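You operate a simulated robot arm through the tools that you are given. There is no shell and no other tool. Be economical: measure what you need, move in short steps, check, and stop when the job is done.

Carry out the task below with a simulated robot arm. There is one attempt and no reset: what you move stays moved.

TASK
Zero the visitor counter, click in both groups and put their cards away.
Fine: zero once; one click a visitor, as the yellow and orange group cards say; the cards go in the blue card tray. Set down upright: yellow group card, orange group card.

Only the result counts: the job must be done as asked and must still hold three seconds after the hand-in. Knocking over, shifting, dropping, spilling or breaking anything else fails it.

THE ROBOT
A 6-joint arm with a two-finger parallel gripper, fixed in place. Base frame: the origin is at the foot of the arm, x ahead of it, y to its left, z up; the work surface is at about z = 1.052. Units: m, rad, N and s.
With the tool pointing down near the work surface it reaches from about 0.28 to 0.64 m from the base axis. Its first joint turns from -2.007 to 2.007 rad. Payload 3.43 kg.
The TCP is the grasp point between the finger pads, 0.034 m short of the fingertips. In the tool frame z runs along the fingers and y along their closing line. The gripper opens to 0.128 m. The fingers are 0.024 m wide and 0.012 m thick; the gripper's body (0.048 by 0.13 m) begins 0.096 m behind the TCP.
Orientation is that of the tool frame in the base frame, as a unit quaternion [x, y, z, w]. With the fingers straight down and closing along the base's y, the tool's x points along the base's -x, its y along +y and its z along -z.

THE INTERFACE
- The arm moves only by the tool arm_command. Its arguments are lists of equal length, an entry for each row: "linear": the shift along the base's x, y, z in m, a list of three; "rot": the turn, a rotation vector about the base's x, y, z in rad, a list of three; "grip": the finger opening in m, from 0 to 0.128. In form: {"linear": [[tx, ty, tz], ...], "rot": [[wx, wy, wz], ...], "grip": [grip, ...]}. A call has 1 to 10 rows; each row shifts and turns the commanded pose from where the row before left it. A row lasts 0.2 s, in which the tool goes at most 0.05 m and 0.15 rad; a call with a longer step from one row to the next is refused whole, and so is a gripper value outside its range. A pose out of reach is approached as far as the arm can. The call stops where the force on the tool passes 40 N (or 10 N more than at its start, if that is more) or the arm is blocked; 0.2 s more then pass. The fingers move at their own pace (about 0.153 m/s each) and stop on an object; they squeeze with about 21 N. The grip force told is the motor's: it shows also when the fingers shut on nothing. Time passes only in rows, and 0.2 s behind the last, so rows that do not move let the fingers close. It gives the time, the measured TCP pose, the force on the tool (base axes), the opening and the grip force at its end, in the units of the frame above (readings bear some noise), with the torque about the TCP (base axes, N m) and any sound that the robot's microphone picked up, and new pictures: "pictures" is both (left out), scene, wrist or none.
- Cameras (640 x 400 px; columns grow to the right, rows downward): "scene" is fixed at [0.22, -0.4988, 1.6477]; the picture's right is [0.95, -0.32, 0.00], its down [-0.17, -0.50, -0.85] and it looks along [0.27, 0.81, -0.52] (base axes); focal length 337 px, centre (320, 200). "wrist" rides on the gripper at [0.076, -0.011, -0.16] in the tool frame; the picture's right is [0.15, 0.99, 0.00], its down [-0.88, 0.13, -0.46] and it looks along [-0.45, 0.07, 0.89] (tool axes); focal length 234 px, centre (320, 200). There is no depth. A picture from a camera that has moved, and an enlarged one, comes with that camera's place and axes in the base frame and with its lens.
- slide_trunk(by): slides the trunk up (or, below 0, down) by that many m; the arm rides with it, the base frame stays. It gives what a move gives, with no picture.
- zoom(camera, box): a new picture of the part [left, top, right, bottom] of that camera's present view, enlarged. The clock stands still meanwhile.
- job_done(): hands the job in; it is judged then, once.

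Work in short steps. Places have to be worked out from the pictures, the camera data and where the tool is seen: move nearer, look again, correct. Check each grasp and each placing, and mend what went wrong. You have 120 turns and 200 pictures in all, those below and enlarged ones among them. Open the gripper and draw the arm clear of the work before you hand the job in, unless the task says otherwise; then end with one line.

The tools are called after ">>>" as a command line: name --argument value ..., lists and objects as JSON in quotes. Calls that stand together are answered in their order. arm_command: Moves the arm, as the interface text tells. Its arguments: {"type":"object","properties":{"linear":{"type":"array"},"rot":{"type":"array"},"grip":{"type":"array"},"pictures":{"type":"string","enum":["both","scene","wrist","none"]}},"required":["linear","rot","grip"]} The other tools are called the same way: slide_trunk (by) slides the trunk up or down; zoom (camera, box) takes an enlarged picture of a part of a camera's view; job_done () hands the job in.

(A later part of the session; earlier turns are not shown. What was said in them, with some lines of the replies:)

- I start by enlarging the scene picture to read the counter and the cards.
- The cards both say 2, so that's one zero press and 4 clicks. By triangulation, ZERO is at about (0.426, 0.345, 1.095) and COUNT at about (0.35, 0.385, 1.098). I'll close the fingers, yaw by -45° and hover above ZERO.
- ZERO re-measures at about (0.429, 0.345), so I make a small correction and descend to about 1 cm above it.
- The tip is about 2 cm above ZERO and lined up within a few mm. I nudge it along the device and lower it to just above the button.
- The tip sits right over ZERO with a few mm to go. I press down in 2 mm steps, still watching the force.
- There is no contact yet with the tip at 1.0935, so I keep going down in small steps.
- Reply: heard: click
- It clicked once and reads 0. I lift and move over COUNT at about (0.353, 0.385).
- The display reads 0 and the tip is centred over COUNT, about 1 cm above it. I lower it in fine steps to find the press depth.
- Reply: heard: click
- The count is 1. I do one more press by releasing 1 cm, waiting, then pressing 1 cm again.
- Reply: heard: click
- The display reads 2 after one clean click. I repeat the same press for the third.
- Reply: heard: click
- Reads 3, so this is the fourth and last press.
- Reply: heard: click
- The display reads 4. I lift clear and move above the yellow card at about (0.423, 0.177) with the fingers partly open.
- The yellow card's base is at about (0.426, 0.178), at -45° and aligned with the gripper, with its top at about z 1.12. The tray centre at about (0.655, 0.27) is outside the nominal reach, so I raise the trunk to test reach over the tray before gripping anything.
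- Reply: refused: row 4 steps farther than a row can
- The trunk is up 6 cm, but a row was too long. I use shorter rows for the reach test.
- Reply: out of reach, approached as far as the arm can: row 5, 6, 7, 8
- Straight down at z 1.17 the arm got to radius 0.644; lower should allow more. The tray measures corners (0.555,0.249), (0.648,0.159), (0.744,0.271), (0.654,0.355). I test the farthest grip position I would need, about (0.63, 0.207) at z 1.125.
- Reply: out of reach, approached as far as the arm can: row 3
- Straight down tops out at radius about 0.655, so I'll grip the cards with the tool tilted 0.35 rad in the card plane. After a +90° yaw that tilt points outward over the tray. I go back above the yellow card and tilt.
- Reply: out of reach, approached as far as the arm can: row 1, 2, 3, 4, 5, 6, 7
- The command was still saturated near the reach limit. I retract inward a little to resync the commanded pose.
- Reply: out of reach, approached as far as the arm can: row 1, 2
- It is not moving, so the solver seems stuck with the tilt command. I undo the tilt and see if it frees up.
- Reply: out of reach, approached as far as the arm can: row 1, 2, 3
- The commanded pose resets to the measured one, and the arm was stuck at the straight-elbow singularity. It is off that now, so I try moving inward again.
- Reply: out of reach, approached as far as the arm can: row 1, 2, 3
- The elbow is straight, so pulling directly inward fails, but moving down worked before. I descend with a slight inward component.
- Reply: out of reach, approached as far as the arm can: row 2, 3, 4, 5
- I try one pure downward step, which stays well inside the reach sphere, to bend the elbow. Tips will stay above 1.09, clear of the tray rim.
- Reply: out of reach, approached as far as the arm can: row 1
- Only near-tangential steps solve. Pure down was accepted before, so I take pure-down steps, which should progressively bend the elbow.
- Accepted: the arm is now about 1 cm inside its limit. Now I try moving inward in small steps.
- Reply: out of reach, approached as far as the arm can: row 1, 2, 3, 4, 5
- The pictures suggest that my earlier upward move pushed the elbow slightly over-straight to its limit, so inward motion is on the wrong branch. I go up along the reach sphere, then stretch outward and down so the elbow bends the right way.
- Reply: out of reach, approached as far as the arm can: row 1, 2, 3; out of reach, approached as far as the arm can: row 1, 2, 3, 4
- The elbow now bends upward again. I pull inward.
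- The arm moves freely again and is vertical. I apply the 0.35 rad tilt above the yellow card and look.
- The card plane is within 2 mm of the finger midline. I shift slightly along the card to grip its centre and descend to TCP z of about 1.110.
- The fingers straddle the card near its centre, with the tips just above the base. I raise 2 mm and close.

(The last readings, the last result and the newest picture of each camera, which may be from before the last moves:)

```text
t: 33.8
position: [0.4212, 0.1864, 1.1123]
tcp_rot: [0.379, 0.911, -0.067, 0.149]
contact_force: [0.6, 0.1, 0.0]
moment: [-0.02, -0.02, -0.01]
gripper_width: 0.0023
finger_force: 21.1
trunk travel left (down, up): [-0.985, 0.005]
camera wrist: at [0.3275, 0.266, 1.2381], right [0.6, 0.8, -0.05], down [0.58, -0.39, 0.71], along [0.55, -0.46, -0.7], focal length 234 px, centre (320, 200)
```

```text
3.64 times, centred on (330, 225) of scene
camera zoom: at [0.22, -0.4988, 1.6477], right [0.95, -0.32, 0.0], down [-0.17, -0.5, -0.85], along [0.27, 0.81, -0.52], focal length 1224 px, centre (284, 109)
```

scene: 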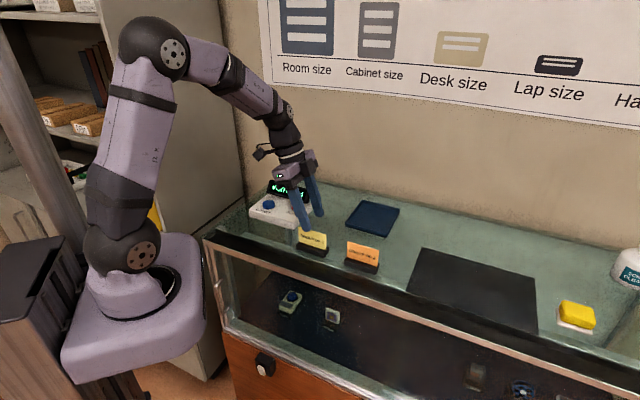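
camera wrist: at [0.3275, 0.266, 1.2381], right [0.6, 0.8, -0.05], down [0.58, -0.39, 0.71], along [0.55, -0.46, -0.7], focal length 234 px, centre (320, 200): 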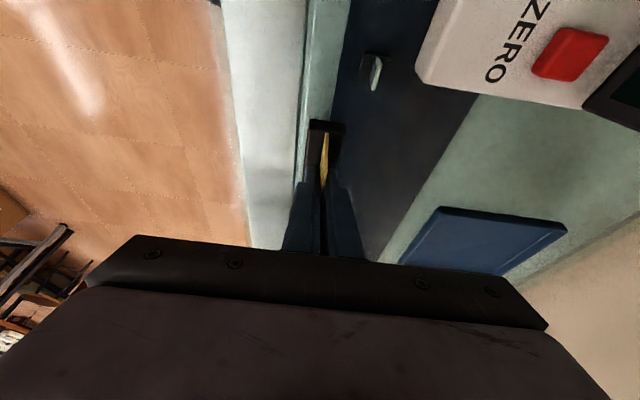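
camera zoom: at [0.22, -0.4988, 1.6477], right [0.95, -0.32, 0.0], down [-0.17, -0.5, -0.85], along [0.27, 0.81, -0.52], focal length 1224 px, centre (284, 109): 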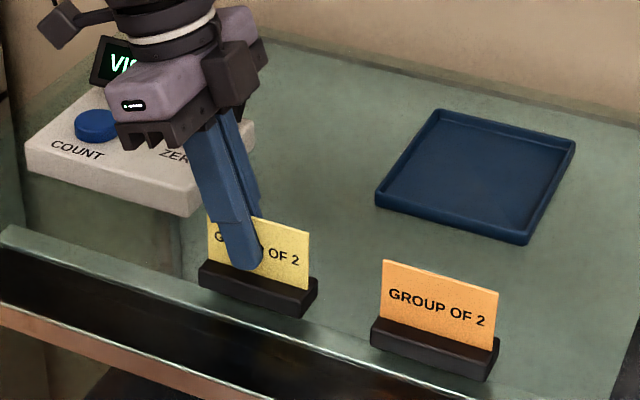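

The card is gripped (2.3 mm) at about 1 cm off its centre. I lift 8 cm and check it.

>>> arm_command --linear '[[0, 0, 0.01], [0, 0, 0.02], [0, 0, 0.03], [0, 0, 0.02], [0, 0, 0]]' --rot '[[0, 0, 0], [0, 0, 0], [0, 0, 0], [0, 0, 0], [0, 0, 0]]' --grip '[0, 0, 0, 0, 0]' --pictures "none"

>>> zoom --camera "scene" --box '[270, 150, 410, 280]'

```text
t: 35.0
position: [0.4207, 0.1868, 1.1903]
tcp_rot: [0.378, 0.911, -0.066, 0.149]
contact_force: [0.0, -0.8, -0.7]
moment: [0.03, 0.04, 0.01]
gripper_width: 0.002
finger_force: 20.5
trunk travel left (down, up): [-0.985, 0.005]
```

```text
3.08 times, centred on (340, 215) of scene
camera zoom: at [0.22, -0.4988, 1.6477], right [0.95, -0.32, 0.0], down [-0.17, -0.5, -0.85], along [0.27, 0.81, -0.52], focal length 1036 px, centre (258, 154)
```

zoom: 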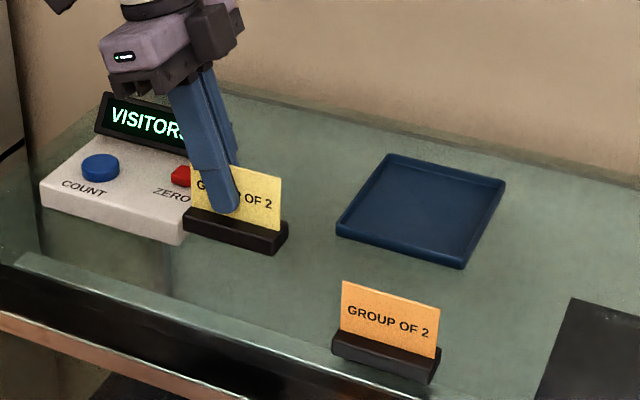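

The card lifts cleanly and stays level. I yaw +90° while moving toward the tray, staying high.

>>> arm_command --linear '[[0.005, 0.003, 0], [0.012, 0.003, 0], [0.012, 0.003, 0], [0.013, 0.003, 0], [0.013, 0.003, 0], [0.013, 0.003, 0], [0.013, 0.003, 0], [0.013, 0.003, 0], [0.013, 0.003, 0], [0.013, 0.003, 0]]' --rot '[[0, 0, 0.131], [0, 0, 0.131], [0, 0, 0.131], [0, 0, 0.131], [0, 0, 0.131], [0, 0, 0.131], [0, 0, 0.131], [0, 0, 0.131], [0, 0, 0.131], [0, 0, 0.131]]' --grip '[0, 0, 0, 0, 0, 0, 0, 0, 0, 0]' --pictures "none"

>>> arm_command --linear '[[0.012, 0, 0], [0.012, 0, 0], [0, 0, 0]]' --rot '[[0, 0, 0.131], [0, 0, 0.131], [0, 0, 0]]' --grip '[0, 0, 0]'

```text
t: 37.2
position: [0.5412, 0.2139, 1.1905]
tcp_rot: [-0.256, 0.953, 0.04, 0.157]
contact_force: [-0.1, 0.2, -1.5]
moment: [0.01, 0.05, -0.02]
gripper_width: 0.0023
finger_force: 21.1
trunk travel left (down, up): [-0.985, 0.005]
```

```text
t: 38.0
position: [0.5658, 0.2144, 1.1918]
tcp_rot: [-0.378, 0.911, 0.059, 0.153]
contact_force: [0.7, -0.1, -0.9]
moment: [0.05, 0.02, 0.01]
gripper_width: 0.0021
finger_force: 20.9
trunk travel left (down, up): [-0.985, 0.005]
camera wrist: at [0.4862, 0.1211, 1.3176], right [-0.8, 0.6, -0.06], down [0.39, 0.58, 0.71], along [0.46, 0.55, -0.7], focal length 234 px, centre (320, 200)
```

scene: 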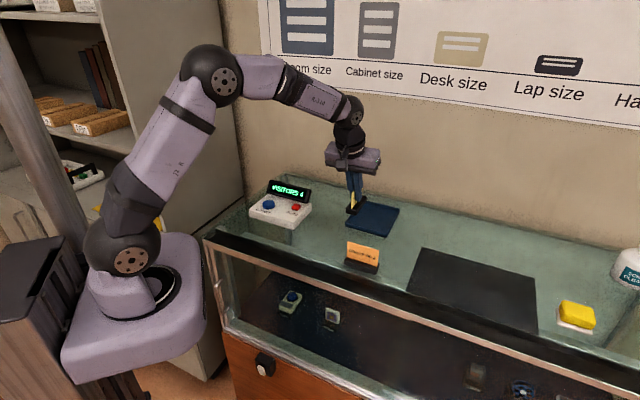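
wrist: 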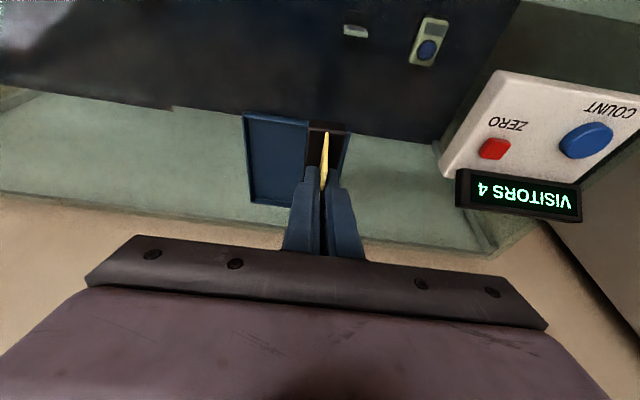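

The orientation is right. I move over the tray toward TCP (0.657, 0.222) while lowering to z 1.15, with the card bottom at about 1.09, above the rim.

>>> arm_command --linear '[[0.02, 0.002, -0.012], [0.02, 0.002, -0.012], [0.02, 0.002, -0.01], [0.02, 0.001, -0.008], [0, 0, 0]]' --rot '[[0, 0, 0], [0, 0, 0], [0, 0, 0], [0, 0, 0], [0, 0, 0]]' --grip '[0, 0, 0, 0, 0]'

>>> zoom --camera "scene" --box '[310, 150, 430, 260]'

>>> zoom --camera "wrist" --box '[220, 60, 420, 240]'

```text
t: 39.2
position: [0.6447, 0.2204, 1.1496]
tcp_rot: [-0.377, 0.912, 0.059, 0.152]
contact_force: [0.1, 0.1, -0.5]
moment: [-0.01, -0.03, 0.01]
gripper_width: 0.0022
finger_force: 21.4
trunk travel left (down, up): [-0.985, 0.005]
camera wrist: at [0.5646, 0.1268, 1.2755], right [-0.8, 0.6, -0.06], down [0.39, 0.58, 0.71], along [0.46, 0.55, -0.7], focal length 234 px, centre (320, 200)
```

scene: 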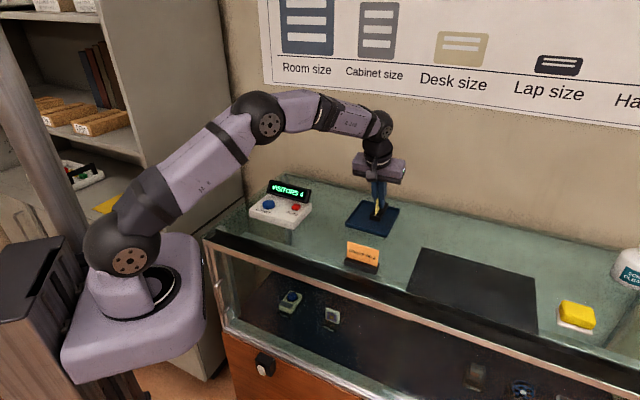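
wrist: 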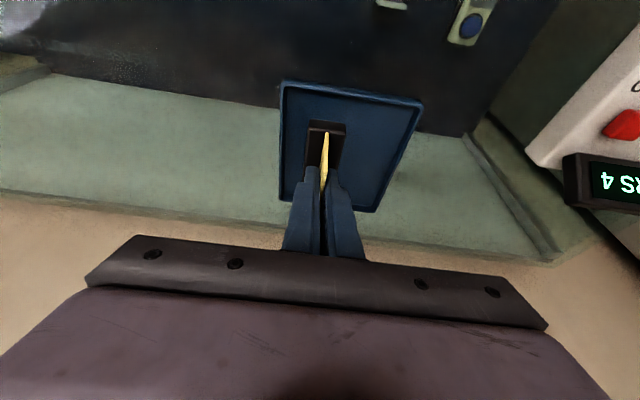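

```text
3.64 times, centred on (370, 205) of scene
camera zoom: at [0.22, -0.4988, 1.6477], right [0.95, -0.32, 0.0], down [-0.17, -0.5, -0.85], along [0.27, 0.81, -0.52], focal length 1224 px, centre (138, 182)
```

zoom: 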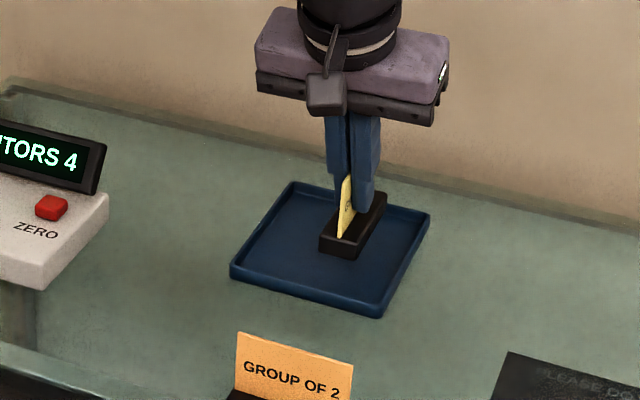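

```text
2.22 times, centred on (320, 150) of wrist
camera zoom: at [0.5646, 0.1268, 1.2755], right [-0.8, 0.6, -0.06], down [0.39, 0.58, 0.71], along [0.46, 0.55, -0.7], focal length 520 px, centre (320, 311)
```

zoom: 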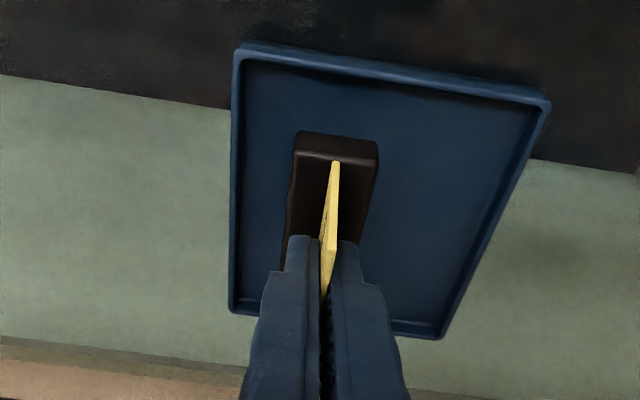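

The card is over the tray, with reach to spare. I shift 9 mm outward, lower, and look just before contact.

>>> arm_command --linear '[[0.009, 0.001, -0.01], [0, 0, -0.01], [0, 0, -0.006], [0, 0, 0]]' --rot '[[0, 0, 0], [0, 0, 0], [0, 0, 0], [0, 0, 0]]' --grip '[0, 0, 0, 0]' --pictures "none"

>>> zoom --camera "scene" --box '[330, 170, 410, 240]'

>>> zoom --camera "wrist" --box '[220, 60, 420, 240]'

```text
t: 40.2
position: [0.6542, 0.2226, 1.1241]
tcp_rot: [-0.377, 0.912, 0.059, 0.152]
contact_force: [0.0, 0.2, -0.8]
moment: [-0.01, 0.02, 0.0]
gripper_width: 0.0022
finger_force: 21.0
trunk travel left (down, up): [-0.985, 0.005]
```

```text
5.71 times, centred on (370, 205) of scene
camera zoom: at [0.22, -0.4988, 1.6477], right [0.95, -0.32, 0.0], down [-0.17, -0.5, -0.85], along [0.27, 0.81, -0.52], focal length 1924 px, centre (34, 171)
```

zoom: 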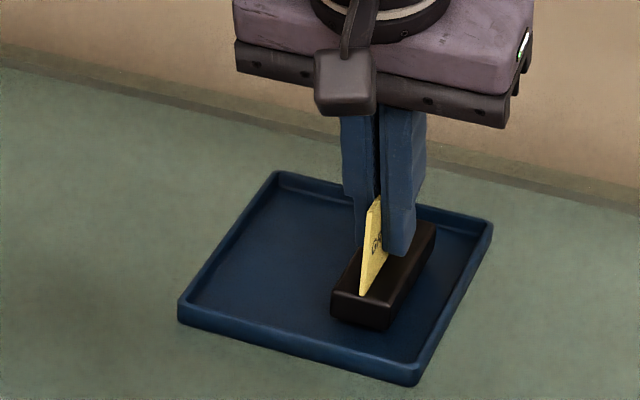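

```text
2.22 times, centred on (320, 150) of wrist
camera zoom: at [0.5748, 0.1287, 1.2503], right [-0.8, 0.6, -0.06], down [0.39, 0.58, 0.71], along [0.46, 0.55, -0.7], focal length 520 px, centre (320, 311)
```

zoom: 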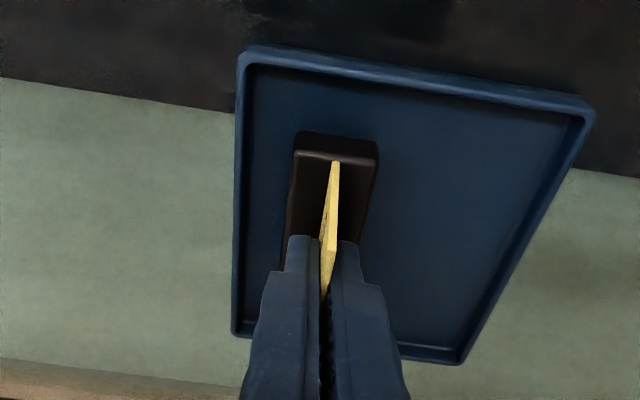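

Well inside the tray. I lower in 2 mm steps until the base touches.

>>> arm_command --linear '[[0, 0, -0.002], [0, 0, -0.002], [0, 0, -0.002], [0, 0, 0]]' --rot '[[0, 0, 0], [0, 0, 0], [0, 0, 0], [0, 0, 0]]' --grip '[0, 0, 0, 0]' --pictures "none"

>>> zoom --camera "scene" --box '[330, 170, 410, 240]'

```text
t: 41.2
position: [0.6536, 0.2232, 1.116]
tcp_rot: [-0.377, 0.912, 0.058, 0.152]
contact_force: [0.6, -0.4, 0.1]
moment: [0.01, 0.02, 0.02]
gripper_width: 0.0021
finger_force: 20.9
trunk travel left (down, up): [-0.985, 0.005]
```

```text
5.71 times, centred on (370, 205) of scene
camera zoom: at [0.22, -0.4988, 1.6477], right [0.95, -0.32, 0.0], down [-0.17, -0.5, -0.85], along [0.27, 0.81, -0.52], focal length 1924 px, centre (34, 171)
```

zoom: 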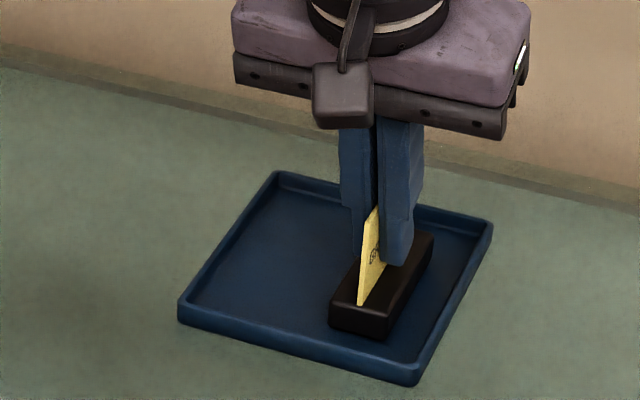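

No contact yet, so I continue in 1 mm steps.

>>> arm_command --linear '[[0, 0, -0.001], [0, 0, -0.001], [0, 0, 0]]' --rot '[[0, 0, 0], [0, 0, 0], [0, 0, 0]]' --grip '[0, 0, 0]' --pictures "none"

```text
t: 42.0
position: [0.6541, 0.2233, 1.1153]
tcp_rot: [-0.378, 0.911, 0.058, 0.154]
contact_force: [0.5, 0.8, 4.7]
moment: [0.06, 0.05, -0.02]
gripper_width: 0.0022
finger_force: 20.8
trunk travel left (down, up): [-0.985, 0.005]
```

Contact is 4.7 N, so the card is on the tray floor. I open a little and check.

>>> arm_command --linear '[[0, 0, 0], [0, 0, 0], [0, 0, 0]]' --rot '[[0, 0, 0], [0, 0, 0], [0, 0, 0]]' --grip '[0.01, 0.03, 0.03]' --pictures "none"

>>> zoom --camera "scene" --box '[330, 170, 410, 240]'

```text
t: 42.8
position: [0.6544, 0.2233, 1.1163]
tcp_rot: [-0.378, 0.912, 0.059, 0.152]
contact_force: [-0.9, 0.8, -0.3]
moment: [-0.01, 0.01, -0.01]
gripper_width: 0.0299
finger_force: 0.1
trunk travel left (down, up): [-0.985, 0.005]
```

```text
5.71 times, centred on (370, 205) of scene
camera zoom: at [0.22, -0.4988, 1.6477], right [0.95, -0.32, 0.0], down [-0.17, -0.5, -0.85], along [0.27, 0.81, -0.52], focal length 1924 px, centre (34, 171)
```

zoom: 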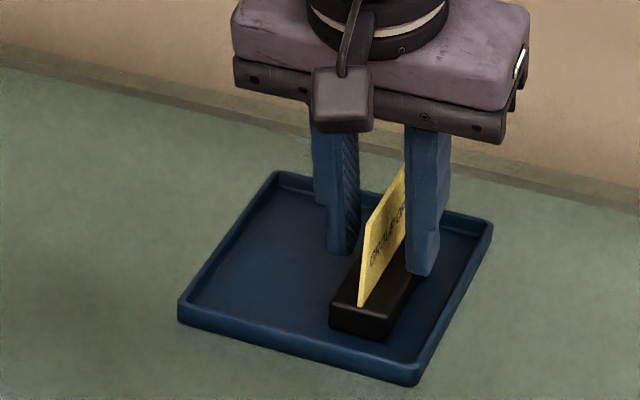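

It stands upright on its own. I withdraw along the tool axis, up and toward the base.

>>> arm_command --linear '[[-0.007, -0.007, 0.025], [-0.01, -0.007, 0.028], [-0.015, -0.007, 0.028], [-0.03, 0, 0.01], [-0.03, 0, 0], [0, 0, 0]]' --rot '[[0, 0, 0], [0, 0, 0], [0, 0, 0], [0, 0, 0], [0, 0, 0], [0, 0, 0]]' --grip '[0.03, 0.03, 0.03, 0.04, 0.06, 0.06]'

```text
t: 44.2
position: [0.5626, 0.2027, 1.2063]
tcp_rot: [-0.378, 0.912, 0.058, 0.152]
contact_force: [1.2, 0.2, -0.9]
moment: [-0.01, -0.01, 0.01]
gripper_width: 0.06
finger_force: 0.1
trunk travel left (down, up): [-0.985, 0.005]
camera wrist: at [0.4833, 0.1091, 1.3327], right [-0.8, 0.6, -0.05], down [0.39, 0.58, 0.71], along [0.46, 0.55, -0.7], focal length 234 px, centre (320, 200)
```

scene: 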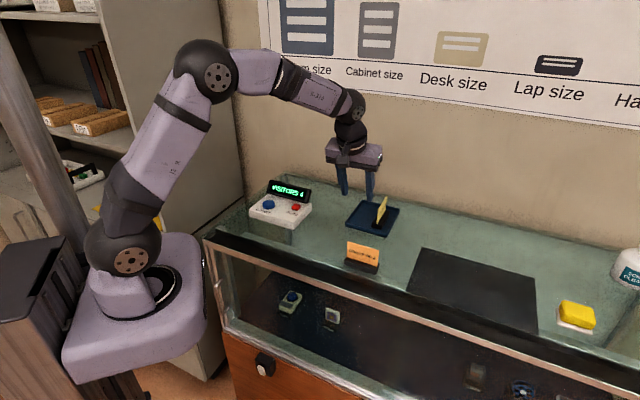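
wrist: 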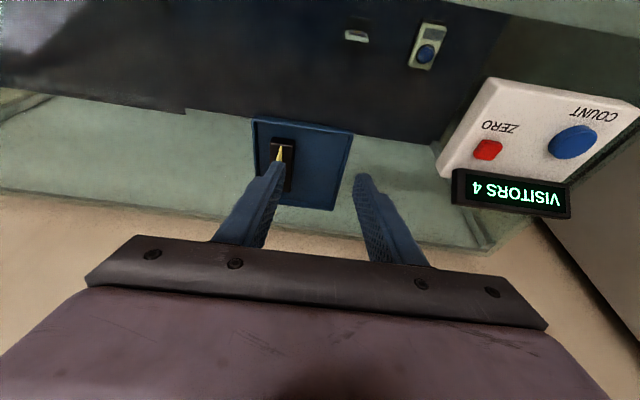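

The yellow card stands in the tray. Now I yaw back -90° and move above the orange card at about (0.52, 0.085), staying high.

>>> arm_command --linear '[[-0.01, 0, 0], [-0.01, -0.01, 0], [-0.01, -0.012, 0], [-0.01, -0.012, 0], [-0.01, -0.012, 0], [0, -0.012, 0], [0, -0.012, 0], [0, -0.012, 0], [0, -0.012, 0], [0, -0.012, 0]]' --rot '[[0, 0, -0.131], [0, 0, -0.131], [0, 0, -0.131], [0, 0, -0.131], [0, 0, -0.131], [0, 0, -0.131], [0, 0, -0.131], [0, 0, -0.131], [0, 0, -0.131], [0, 0, -0.131]]' --grip '[0.06, 0.06, 0.06, 0.06, 0.06, 0.06, 0.06, 0.06, 0.06, 0.06]' --pictures "none"

>>> arm_command --linear '[[0.003, -0.006, 0], [0.003, -0.006, -0.02], [0, 0, 0]]' --rot '[[0, 0, -0.131], [0, 0, -0.131], [0, 0, 0]]' --grip '[0.06, 0.06, 0.06]'

>>> zoom --camera "wrist" --box '[220, 60, 420, 240]'

>>> zoom --camera "scene" --box '[310, 170, 430, 280]'

```text
t: 46.4
position: [0.5116, 0.0959, 1.2058]
tcp_rot: [0.257, 0.952, -0.047, 0.157]
contact_force: [0.0, -0.2, 0.7]
moment: [-0.01, 0.01, 0.02]
gripper_width: 0.06
finger_force: 0.0
trunk travel left (down, up): [-0.985, 0.005]
```

```text
t: 47.2
position: [0.5164, 0.0823, 1.1864]
tcp_rot: [0.379, 0.911, -0.066, 0.15]
contact_force: [-0.4, 0.4, -0.8]
moment: [-0.02, -0.01, -0.02]
gripper_width: 0.0601
finger_force: 0.1
trunk travel left (down, up): [-0.985, 0.005]
camera wrist: at [0.4231, 0.1643, 1.3124], right [0.61, 0.79, -0.05], down [0.58, -0.39, 0.71], along [0.55, -0.46, -0.7], focal length 234 px, centre (320, 200)
```

scene: 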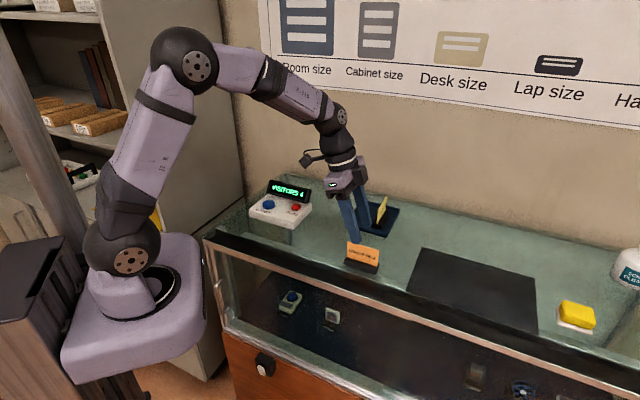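
wrist: 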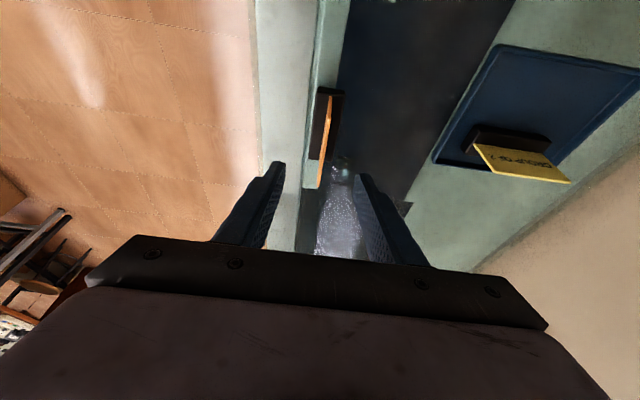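

```text
2.22 times, centred on (320, 150) of wrist
camera zoom: at [0.4231, 0.1643, 1.3124], right [0.61, 0.79, -0.05], down [0.58, -0.39, 0.71], along [0.55, -0.46, -0.7], focal length 520 px, centre (320, 311)
```

zoom: 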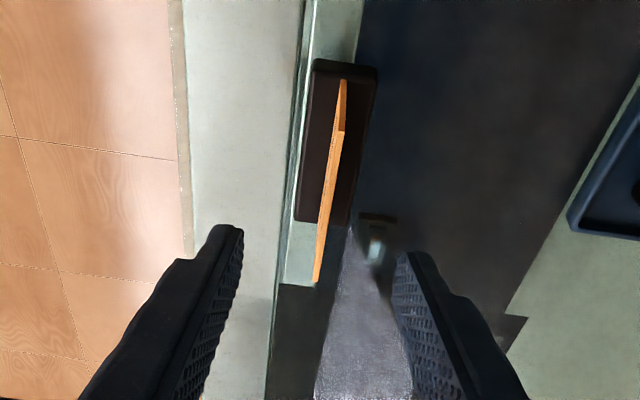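

```text
3.64 times, centred on (370, 225) of scene
camera zoom: at [0.22, -0.4988, 1.6477], right [0.95, -0.32, 0.0], down [-0.17, -0.5, -0.85], along [0.27, 0.81, -0.52], focal length 1224 px, centre (138, 109)
```

zoom: 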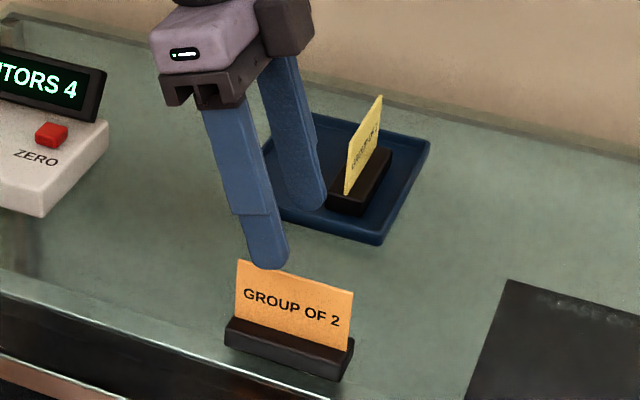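

The orange card sits about 4–5 mm toward +n from the finger midline and is well placed lengthwise. I correct and descend to TCP z of about 1.112.

>>> arm_command --linear '[[0.0032, 0.0032, -0.02], [0, 0, -0.02], [0, 0, -0.02], [0, 0, -0.014], [0, 0, 0]]' --rot '[[0, 0, 0], [0, 0, 0], [0, 0, 0], [0, 0, 0], [0, 0, 0]]' --grip '[0.06, 0.06, 0.06, 0.06, 0.06]' --pictures "wrist"

>>> zoom --camera "scene" --box '[310, 170, 430, 280]'

```text
t: 48.4
position: [0.52, 0.0862, 1.1124]
tcp_rot: [0.378, 0.911, -0.067, 0.149]
contact_force: [0.4, 0.6, -0.6]
moment: [-0.02, -0.03, -0.02]
gripper_width: 0.0598
finger_force: 0.1
trunk travel left (down, up): [-0.985, 0.005]
camera wrist: at [0.4268, 0.1674, 1.2385], right [0.6, 0.8, -0.06], down [0.58, -0.39, 0.71], along [0.55, -0.46, -0.7], focal length 234 px, centre (320, 200)
```

wrist: 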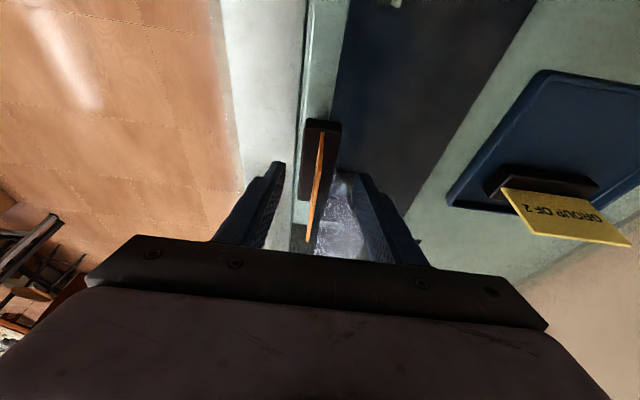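

```text
3.64 times, centred on (370, 225) of scene
camera zoom: at [0.22, -0.4988, 1.6477], right [0.95, -0.32, 0.0], down [-0.17, -0.5, -0.85], along [0.27, 0.81, -0.52], focal length 1224 px, centre (138, 109)
```

zoom: 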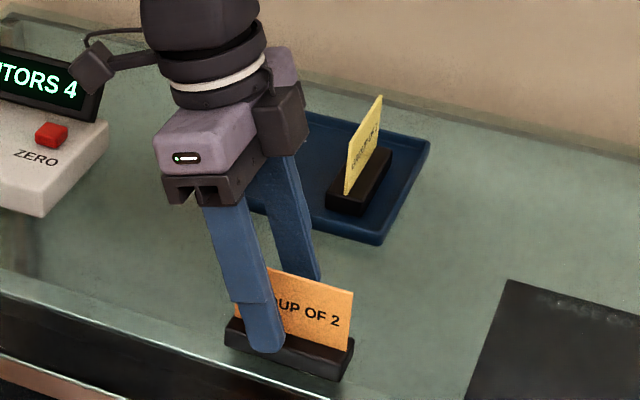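

The geometry matches the yellow grasp. I close on the card.

>>> arm_command --linear '[[0, 0, 0], [0, 0, 0], [0, 0, 0], [0, 0, 0]]' --rot '[[0, 0, 0], [0, 0, 0], [0, 0, 0], [0, 0, 0]]' --grip '[0.03, 0.015, 0, 0]' --pictures "none"

>>> arm_command --linear '[[0, 0, 0.01], [0, 0, 0.02], [0, 0, 0.03], [0, 0, 0.02], [0, 0, 0]]' --rot '[[0, 0, 0], [0, 0, 0], [0, 0, 0], [0, 0, 0], [0, 0, 0]]' --grip '[0, 0, 0, 0, 0]' --pictures "none"

>>> zoom --camera "scene" --box '[310, 150, 430, 280]'

```text
t: 49.4
position: [0.5194, 0.0864, 1.1132]
tcp_rot: [0.379, 0.911, -0.067, 0.149]
contact_force: [0.2, 0.2, -0.2]
moment: [0.0, -0.01, -0.01]
gripper_width: 0.0022
finger_force: 20.9
trunk travel left (down, up): [-0.985, 0.005]
```

```text
t: 50.6
position: [0.5214, 0.0872, 1.1906]
tcp_rot: [0.378, 0.911, -0.066, 0.149]
contact_force: [0.0, 0.7, -1.1]
moment: [0.0, 0.01, -0.01]
gripper_width: 0.0024
finger_force: 21.3
trunk travel left (down, up): [-0.985, 0.005]
```

```text
3.08 times, centred on (370, 215) of scene
camera zoom: at [0.22, -0.4988, 1.6477], right [0.95, -0.32, 0.0], down [-0.17, -0.5, -0.85], along [0.27, 0.81, -0.52], focal length 1036 px, centre (166, 154)
```

zoom: 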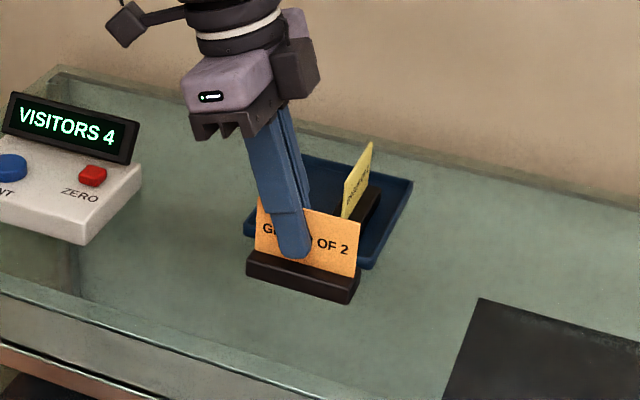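

It is held level. I yaw +90° and stage on the counter side of the tray, staying high and away from the yellow card.

>>> arm_command --linear '[[-0.004, 0.013, 0.003], [-0.004, 0.013, 0.003], [-0.004, 0.013, 0.003], [-0.004, 0.013, 0.003], [-0.004, 0.013, 0.003], [0.008, 0.011, 0], [0.008, 0.011, 0], [0.008, 0.011, 0], [0.008, 0.011, 0], [0.008, 0.011, 0]]' --rot '[[0, 0, 0.131], [0, 0, 0.131], [0, 0, 0.131], [0, 0, 0.131], [0, 0, 0.131], [0, 0, 0.131], [0, 0, 0.131], [0, 0, 0.131], [0, 0, 0.131], [0, 0, 0.131]]' --grip '[0, 0, 0, 0, 0, 0, 0, 0, 0, 0]' --pictures "none"

>>> arm_command --linear '[[0.012, 0.004, 0], [0.012, 0.004, 0], [0, 0, 0]]' --rot '[[0, 0, 0.131], [0, 0, 0.131], [0, 0, 0]]' --grip '[0, 0, 0]'

>>> zoom --camera "wrist" --box '[220, 60, 420, 240]'

```text
t: 52.8
position: [0.5418, 0.208, 1.2065]
tcp_rot: [-0.256, 0.953, 0.039, 0.158]
contact_force: [0.0, 0.0, -1.0]
moment: [-0.03, 0.0, 0.0]
gripper_width: 0.0022
finger_force: 21.2
trunk travel left (down, up): [-0.985, 0.005]
```

```text
t: 53.6
position: [0.5653, 0.2152, 1.2083]
tcp_rot: [-0.379, 0.911, 0.059, 0.152]
contact_force: [0.9, 0.4, -0.1]
moment: [0.0, 0.0, -0.01]
gripper_width: 0.0024
finger_force: 21.2
trunk travel left (down, up): [-0.985, 0.005]
camera wrist: at [0.4859, 0.1215, 1.3336], right [-0.8, 0.6, -0.06], down [0.39, 0.58, 0.71], along [0.46, 0.55, -0.7], focal length 234 px, centre (320, 200)
```

scene: 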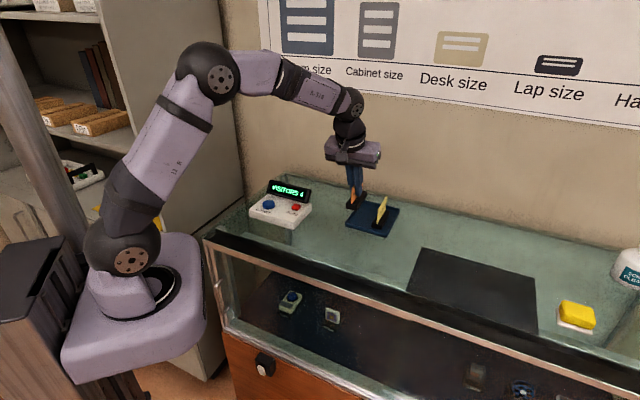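
wrist: 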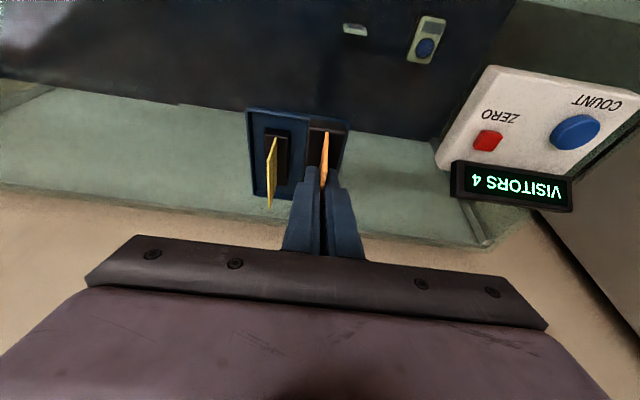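

```text
2.22 times, centred on (320, 150) of wrist
camera zoom: at [0.4859, 0.1215, 1.3336], right [-0.8, 0.6, -0.06], down [0.39, 0.58, 0.71], along [0.46, 0.55, -0.7], focal length 520 px, centre (320, 311)
```

zoom: 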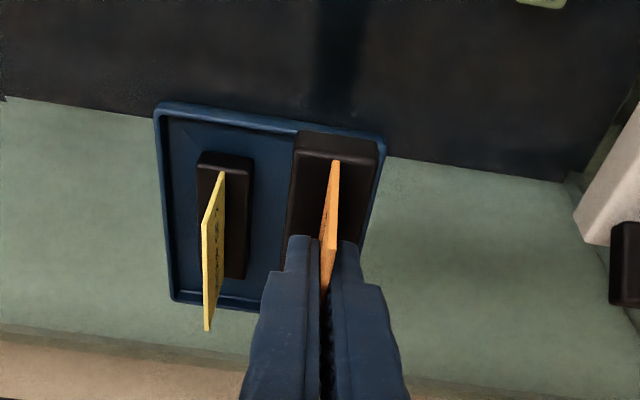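

It is on line. I move to TCP (0.614, 0.261), lowering to z 1.15.

>>> arm_command --linear '[[0.0122, 0.0113, -0.01], [0.0122, 0.0113, -0.012], [0.0122, 0.0113, -0.016], [0.0122, 0.0113, -0.018], [0, 0, 0]]' --rot '[[0, 0, 0], [0, 0, 0], [0, 0, 0], [0, 0, 0], [0, 0, 0]]' --grip '[0, 0, 0, 0, 0]' --pictures "none"

>>> zoom --camera "wrist" --box '[220, 60, 420, 240]'

>>> zoom --camera "scene" --box '[330, 170, 410, 240]'

```text
t: 54.8
position: [0.6129, 0.2605, 1.1525]
tcp_rot: [-0.378, 0.911, 0.059, 0.152]
contact_force: [0.1, -0.1, 0.0]
moment: [0.0, -0.03, 0.02]
gripper_width: 0.0022
finger_force: 20.8
trunk travel left (down, up): [-0.985, 0.005]
```

```text
2.22 times, centred on (320, 150) of wrist
camera zoom: at [0.5337, 0.1672, 1.2789], right [-0.8, 0.6, -0.06], down [0.39, 0.58, 0.71], along [0.46, 0.55, -0.7], focal length 520 px, centre (320, 311)
```

zoom: 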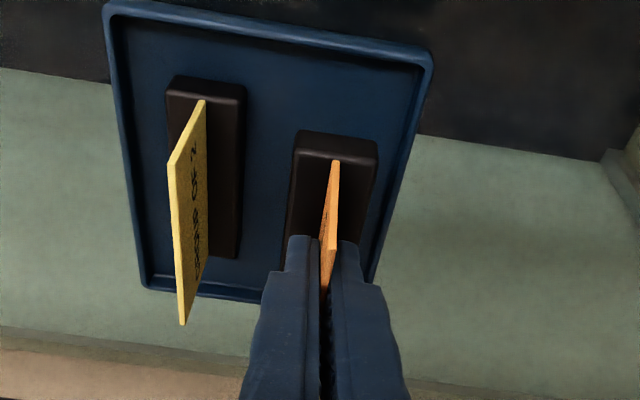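

```text
5.71 times, centred on (370, 205) of scene
camera zoom: at [0.22, -0.4988, 1.6477], right [0.95, -0.32, 0.0], down [-0.17, -0.5, -0.85], along [0.27, 0.81, -0.52], focal length 1924 px, centre (34, 171)
```

zoom: 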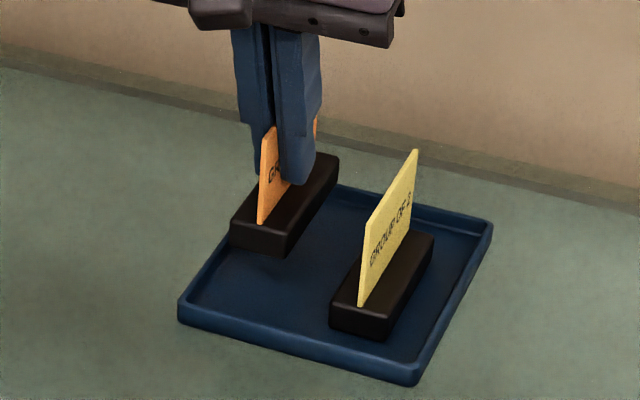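

There is good separation from the yellow card. I nudge a few mm toward the tray centre and lower to just above the floor.

>>> arm_command --linear '[[0.006, 0.0, 0], [0, 0, -0.012], [0, 0, -0.012], [0, 0, 0]]' --rot '[[0, 0, 0], [0, 0, 0], [0, 0, 0], [0, 0, 0]]' --grip '[0, 0, 0, 0]' --pictures "none"

>>> zoom --camera "wrist" --box '[220, 60, 420, 240]'

>>> zoom --camera "scene" --box '[330, 170, 410, 240]'

```text
t: 55.8
position: [0.6215, 0.26, 1.1287]
tcp_rot: [-0.378, 0.911, 0.059, 0.152]
contact_force: [-0.8, -0.7, -0.5]
moment: [-0.04, -0.01, -0.03]
gripper_width: 0.0024
finger_force: 20.9
trunk travel left (down, up): [-0.985, 0.005]
```

```text
2.22 times, centred on (320, 150) of wrist
camera zoom: at [0.5403, 0.1669, 1.2546], right [-0.8, 0.6, -0.06], down [0.39, 0.58, 0.71], along [0.46, 0.55, -0.7], focal length 520 px, centre (320, 311)
```

zoom: 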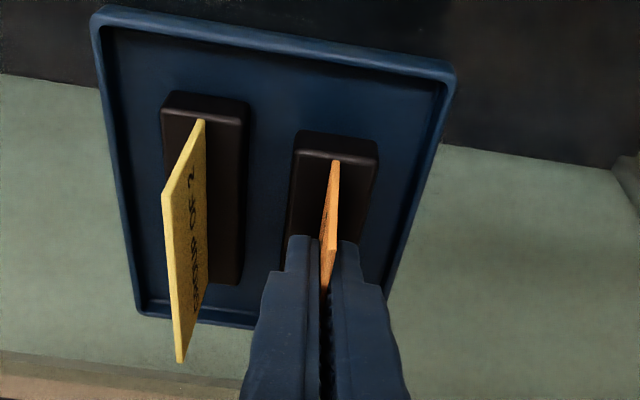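

```text
5.71 times, centred on (370, 205) of scene
camera zoom: at [0.22, -0.4988, 1.6477], right [0.95, -0.32, 0.0], down [-0.17, -0.5, -0.85], along [0.27, 0.81, -0.52], focal length 1924 px, centre (34, 171)
```

zoom: 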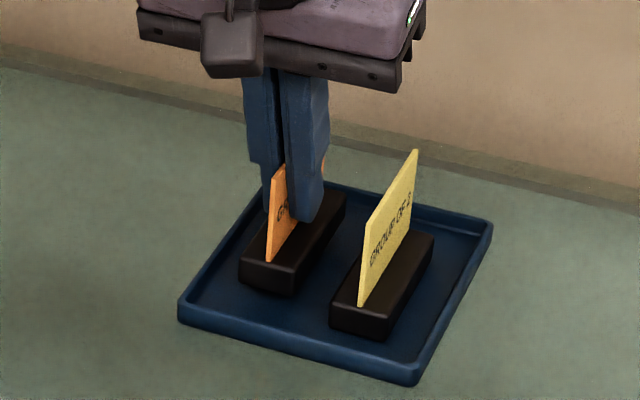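

Both bases fit with clearance. I lower toward contact at about 1.116.

>>> arm_command --linear '[[0, 0, -0.006], [0, 0, -0.003], [0, 0, -0.002], [0, 0, -0.001], [0, 0, 0]]' --rot '[[0, 0, 0], [0, 0, 0], [0, 0, 0], [0, 0, 0], [0, 0, 0]]' --grip '[0, 0, 0, 0, 0]' --pictures "none"

```text
t: 57.0
position: [0.6199, 0.2604, 1.1171]
tcp_rot: [-0.377, 0.911, 0.059, 0.154]
contact_force: [1.5, -0.7, 9.0]
moment: [-0.05, 0.14, 0.04]
gripper_width: 0.0025
finger_force: 21.5
trunk travel left (down, up): [-0.985, 0.005]
```

Contact is 9 N. I check that the card is seated on the floor before releasing.

>>> zoom --camera "scene" --box '[330, 170, 410, 240]'

>>> zoom --camera "wrist" --box '[220, 60, 420, 240]'

```text
5.71 times, centred on (370, 205) of scene
camera zoom: at [0.22, -0.4988, 1.6477], right [0.95, -0.32, 0.0], down [-0.17, -0.5, -0.85], along [0.27, 0.81, -0.52], focal length 1924 px, centre (34, 171)
```

zoom: 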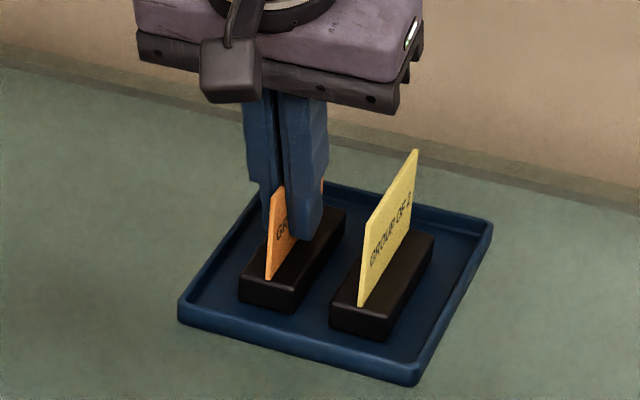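

```text
2.22 times, centred on (320, 150) of wrist
camera zoom: at [0.5402, 0.1667, 1.2426], right [-0.8, 0.6, -0.06], down [0.39, 0.58, 0.72], along [0.46, 0.55, -0.7], focal length 520 px, centre (320, 311)
```

zoom: 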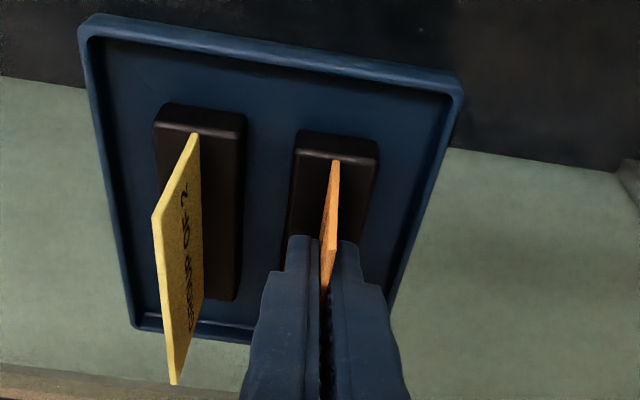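

It is seated inside the tray. I open to 26 mm and withdraw along the tool axis.

>>> arm_command --linear '[[0, 0, 0], [0, 0, 0], [0, 0, 0], [-0.007, -0.007, 0.025], [-0.008, -0.008, 0.028], [-0.01, -0.01, 0.028], [-0.03, 0, 0.01], [-0.03, 0, 0], [0, 0, 0]]' --rot '[[0, 0, 0], [0, 0, 0], [0, 0, 0], [0, 0, 0], [0, 0, 0], [0, 0, 0], [0, 0, 0], [0, 0, 0], [0, 0, 0]]' --grip '[0.01, 0.026, 0.026, 0.026, 0.026, 0.026, 0.026, 0.05, 0.05]'

>>> zoom --camera "scene" --box '[250, 160, 430, 280]'

```text
t: 59.0
position: [0.5351, 0.2324, 1.2062]
tcp_rot: [-0.378, 0.912, 0.058, 0.151]
contact_force: [0.3, -0.3, -0.2]
moment: [0.03, 0.03, 0.01]
gripper_width: 0.0498
finger_force: 0.0
trunk travel left (down, up): [-0.985, 0.005]
camera wrist: at [0.4553, 0.1398, 1.3332], right [-0.8, 0.6, -0.05], down [0.39, 0.58, 0.71], along [0.46, 0.55, -0.7], focal length 234 px, centre (320, 200)
```

scene: 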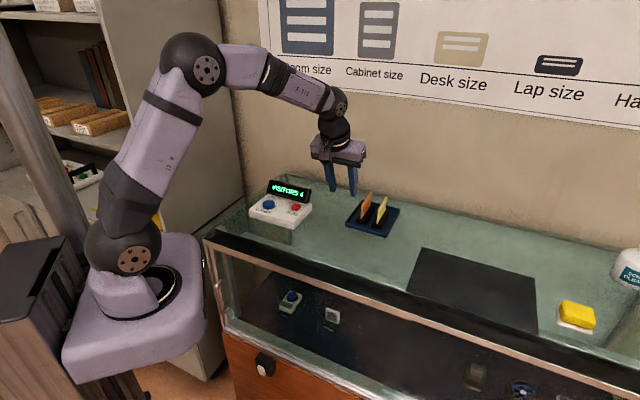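
wrist: 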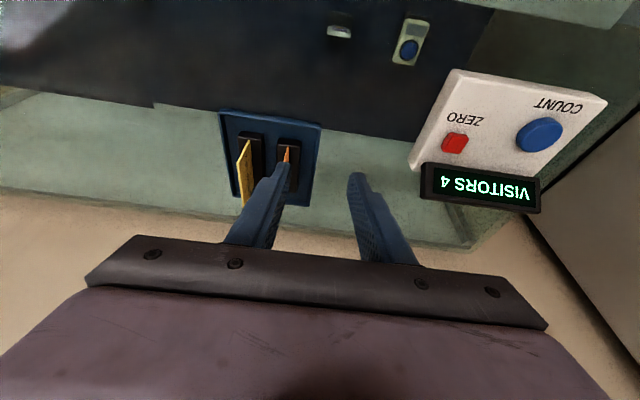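

```text
3.33 times, centred on (340, 220) of scene
camera zoom: at [0.22, -0.4988, 1.6477], right [0.95, -0.32, 0.0], down [-0.17, -0.5, -0.85], along [0.27, 0.81, -0.52], focal length 1122 px, centre (253, 133)
```

zoom: 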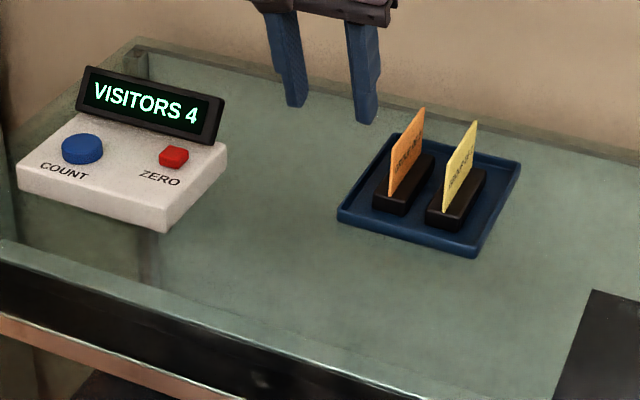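

Both cards stand upright in the tray and the counter reads 4. I raise the arm clear.

>>> arm_command --linear '[[-0.02, -0.01, 0.04], [-0.03, -0.01, 0.03], [-0.03, -0.01, 0.03], [0, 0, 0]]' --rot '[[0, 0, 0], [0, 0, 0], [0, 0, 0], [0, 0, 0]]' --grip '[0.1, 0.1, 0.1, 0.1]' --pictures "scene"

```text
t: 60.0
position: [0.4567, 0.2039, 1.3043]
tcp_rot: [-0.378, 0.911, 0.058, 0.153]
contact_force: [0.8, 0.5, 0.3]
moment: [0.01, 0.03, 0.01]
gripper_width: 0.1002
finger_force: 0.0
trunk travel left (down, up): [-0.985, 0.005]
```

scene: 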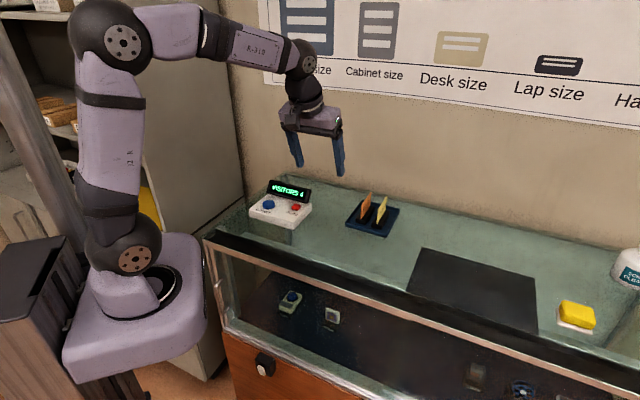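

The arm is clear and everything is in place, so I hand the job in.

>>> job_done

```text
The job is handed in.
```

I zeroed the counter once and clicked it four times, two for each group's card, so it reads 4. Both cards stand upright in the blue tray, and the arm is clear with the gripper open.
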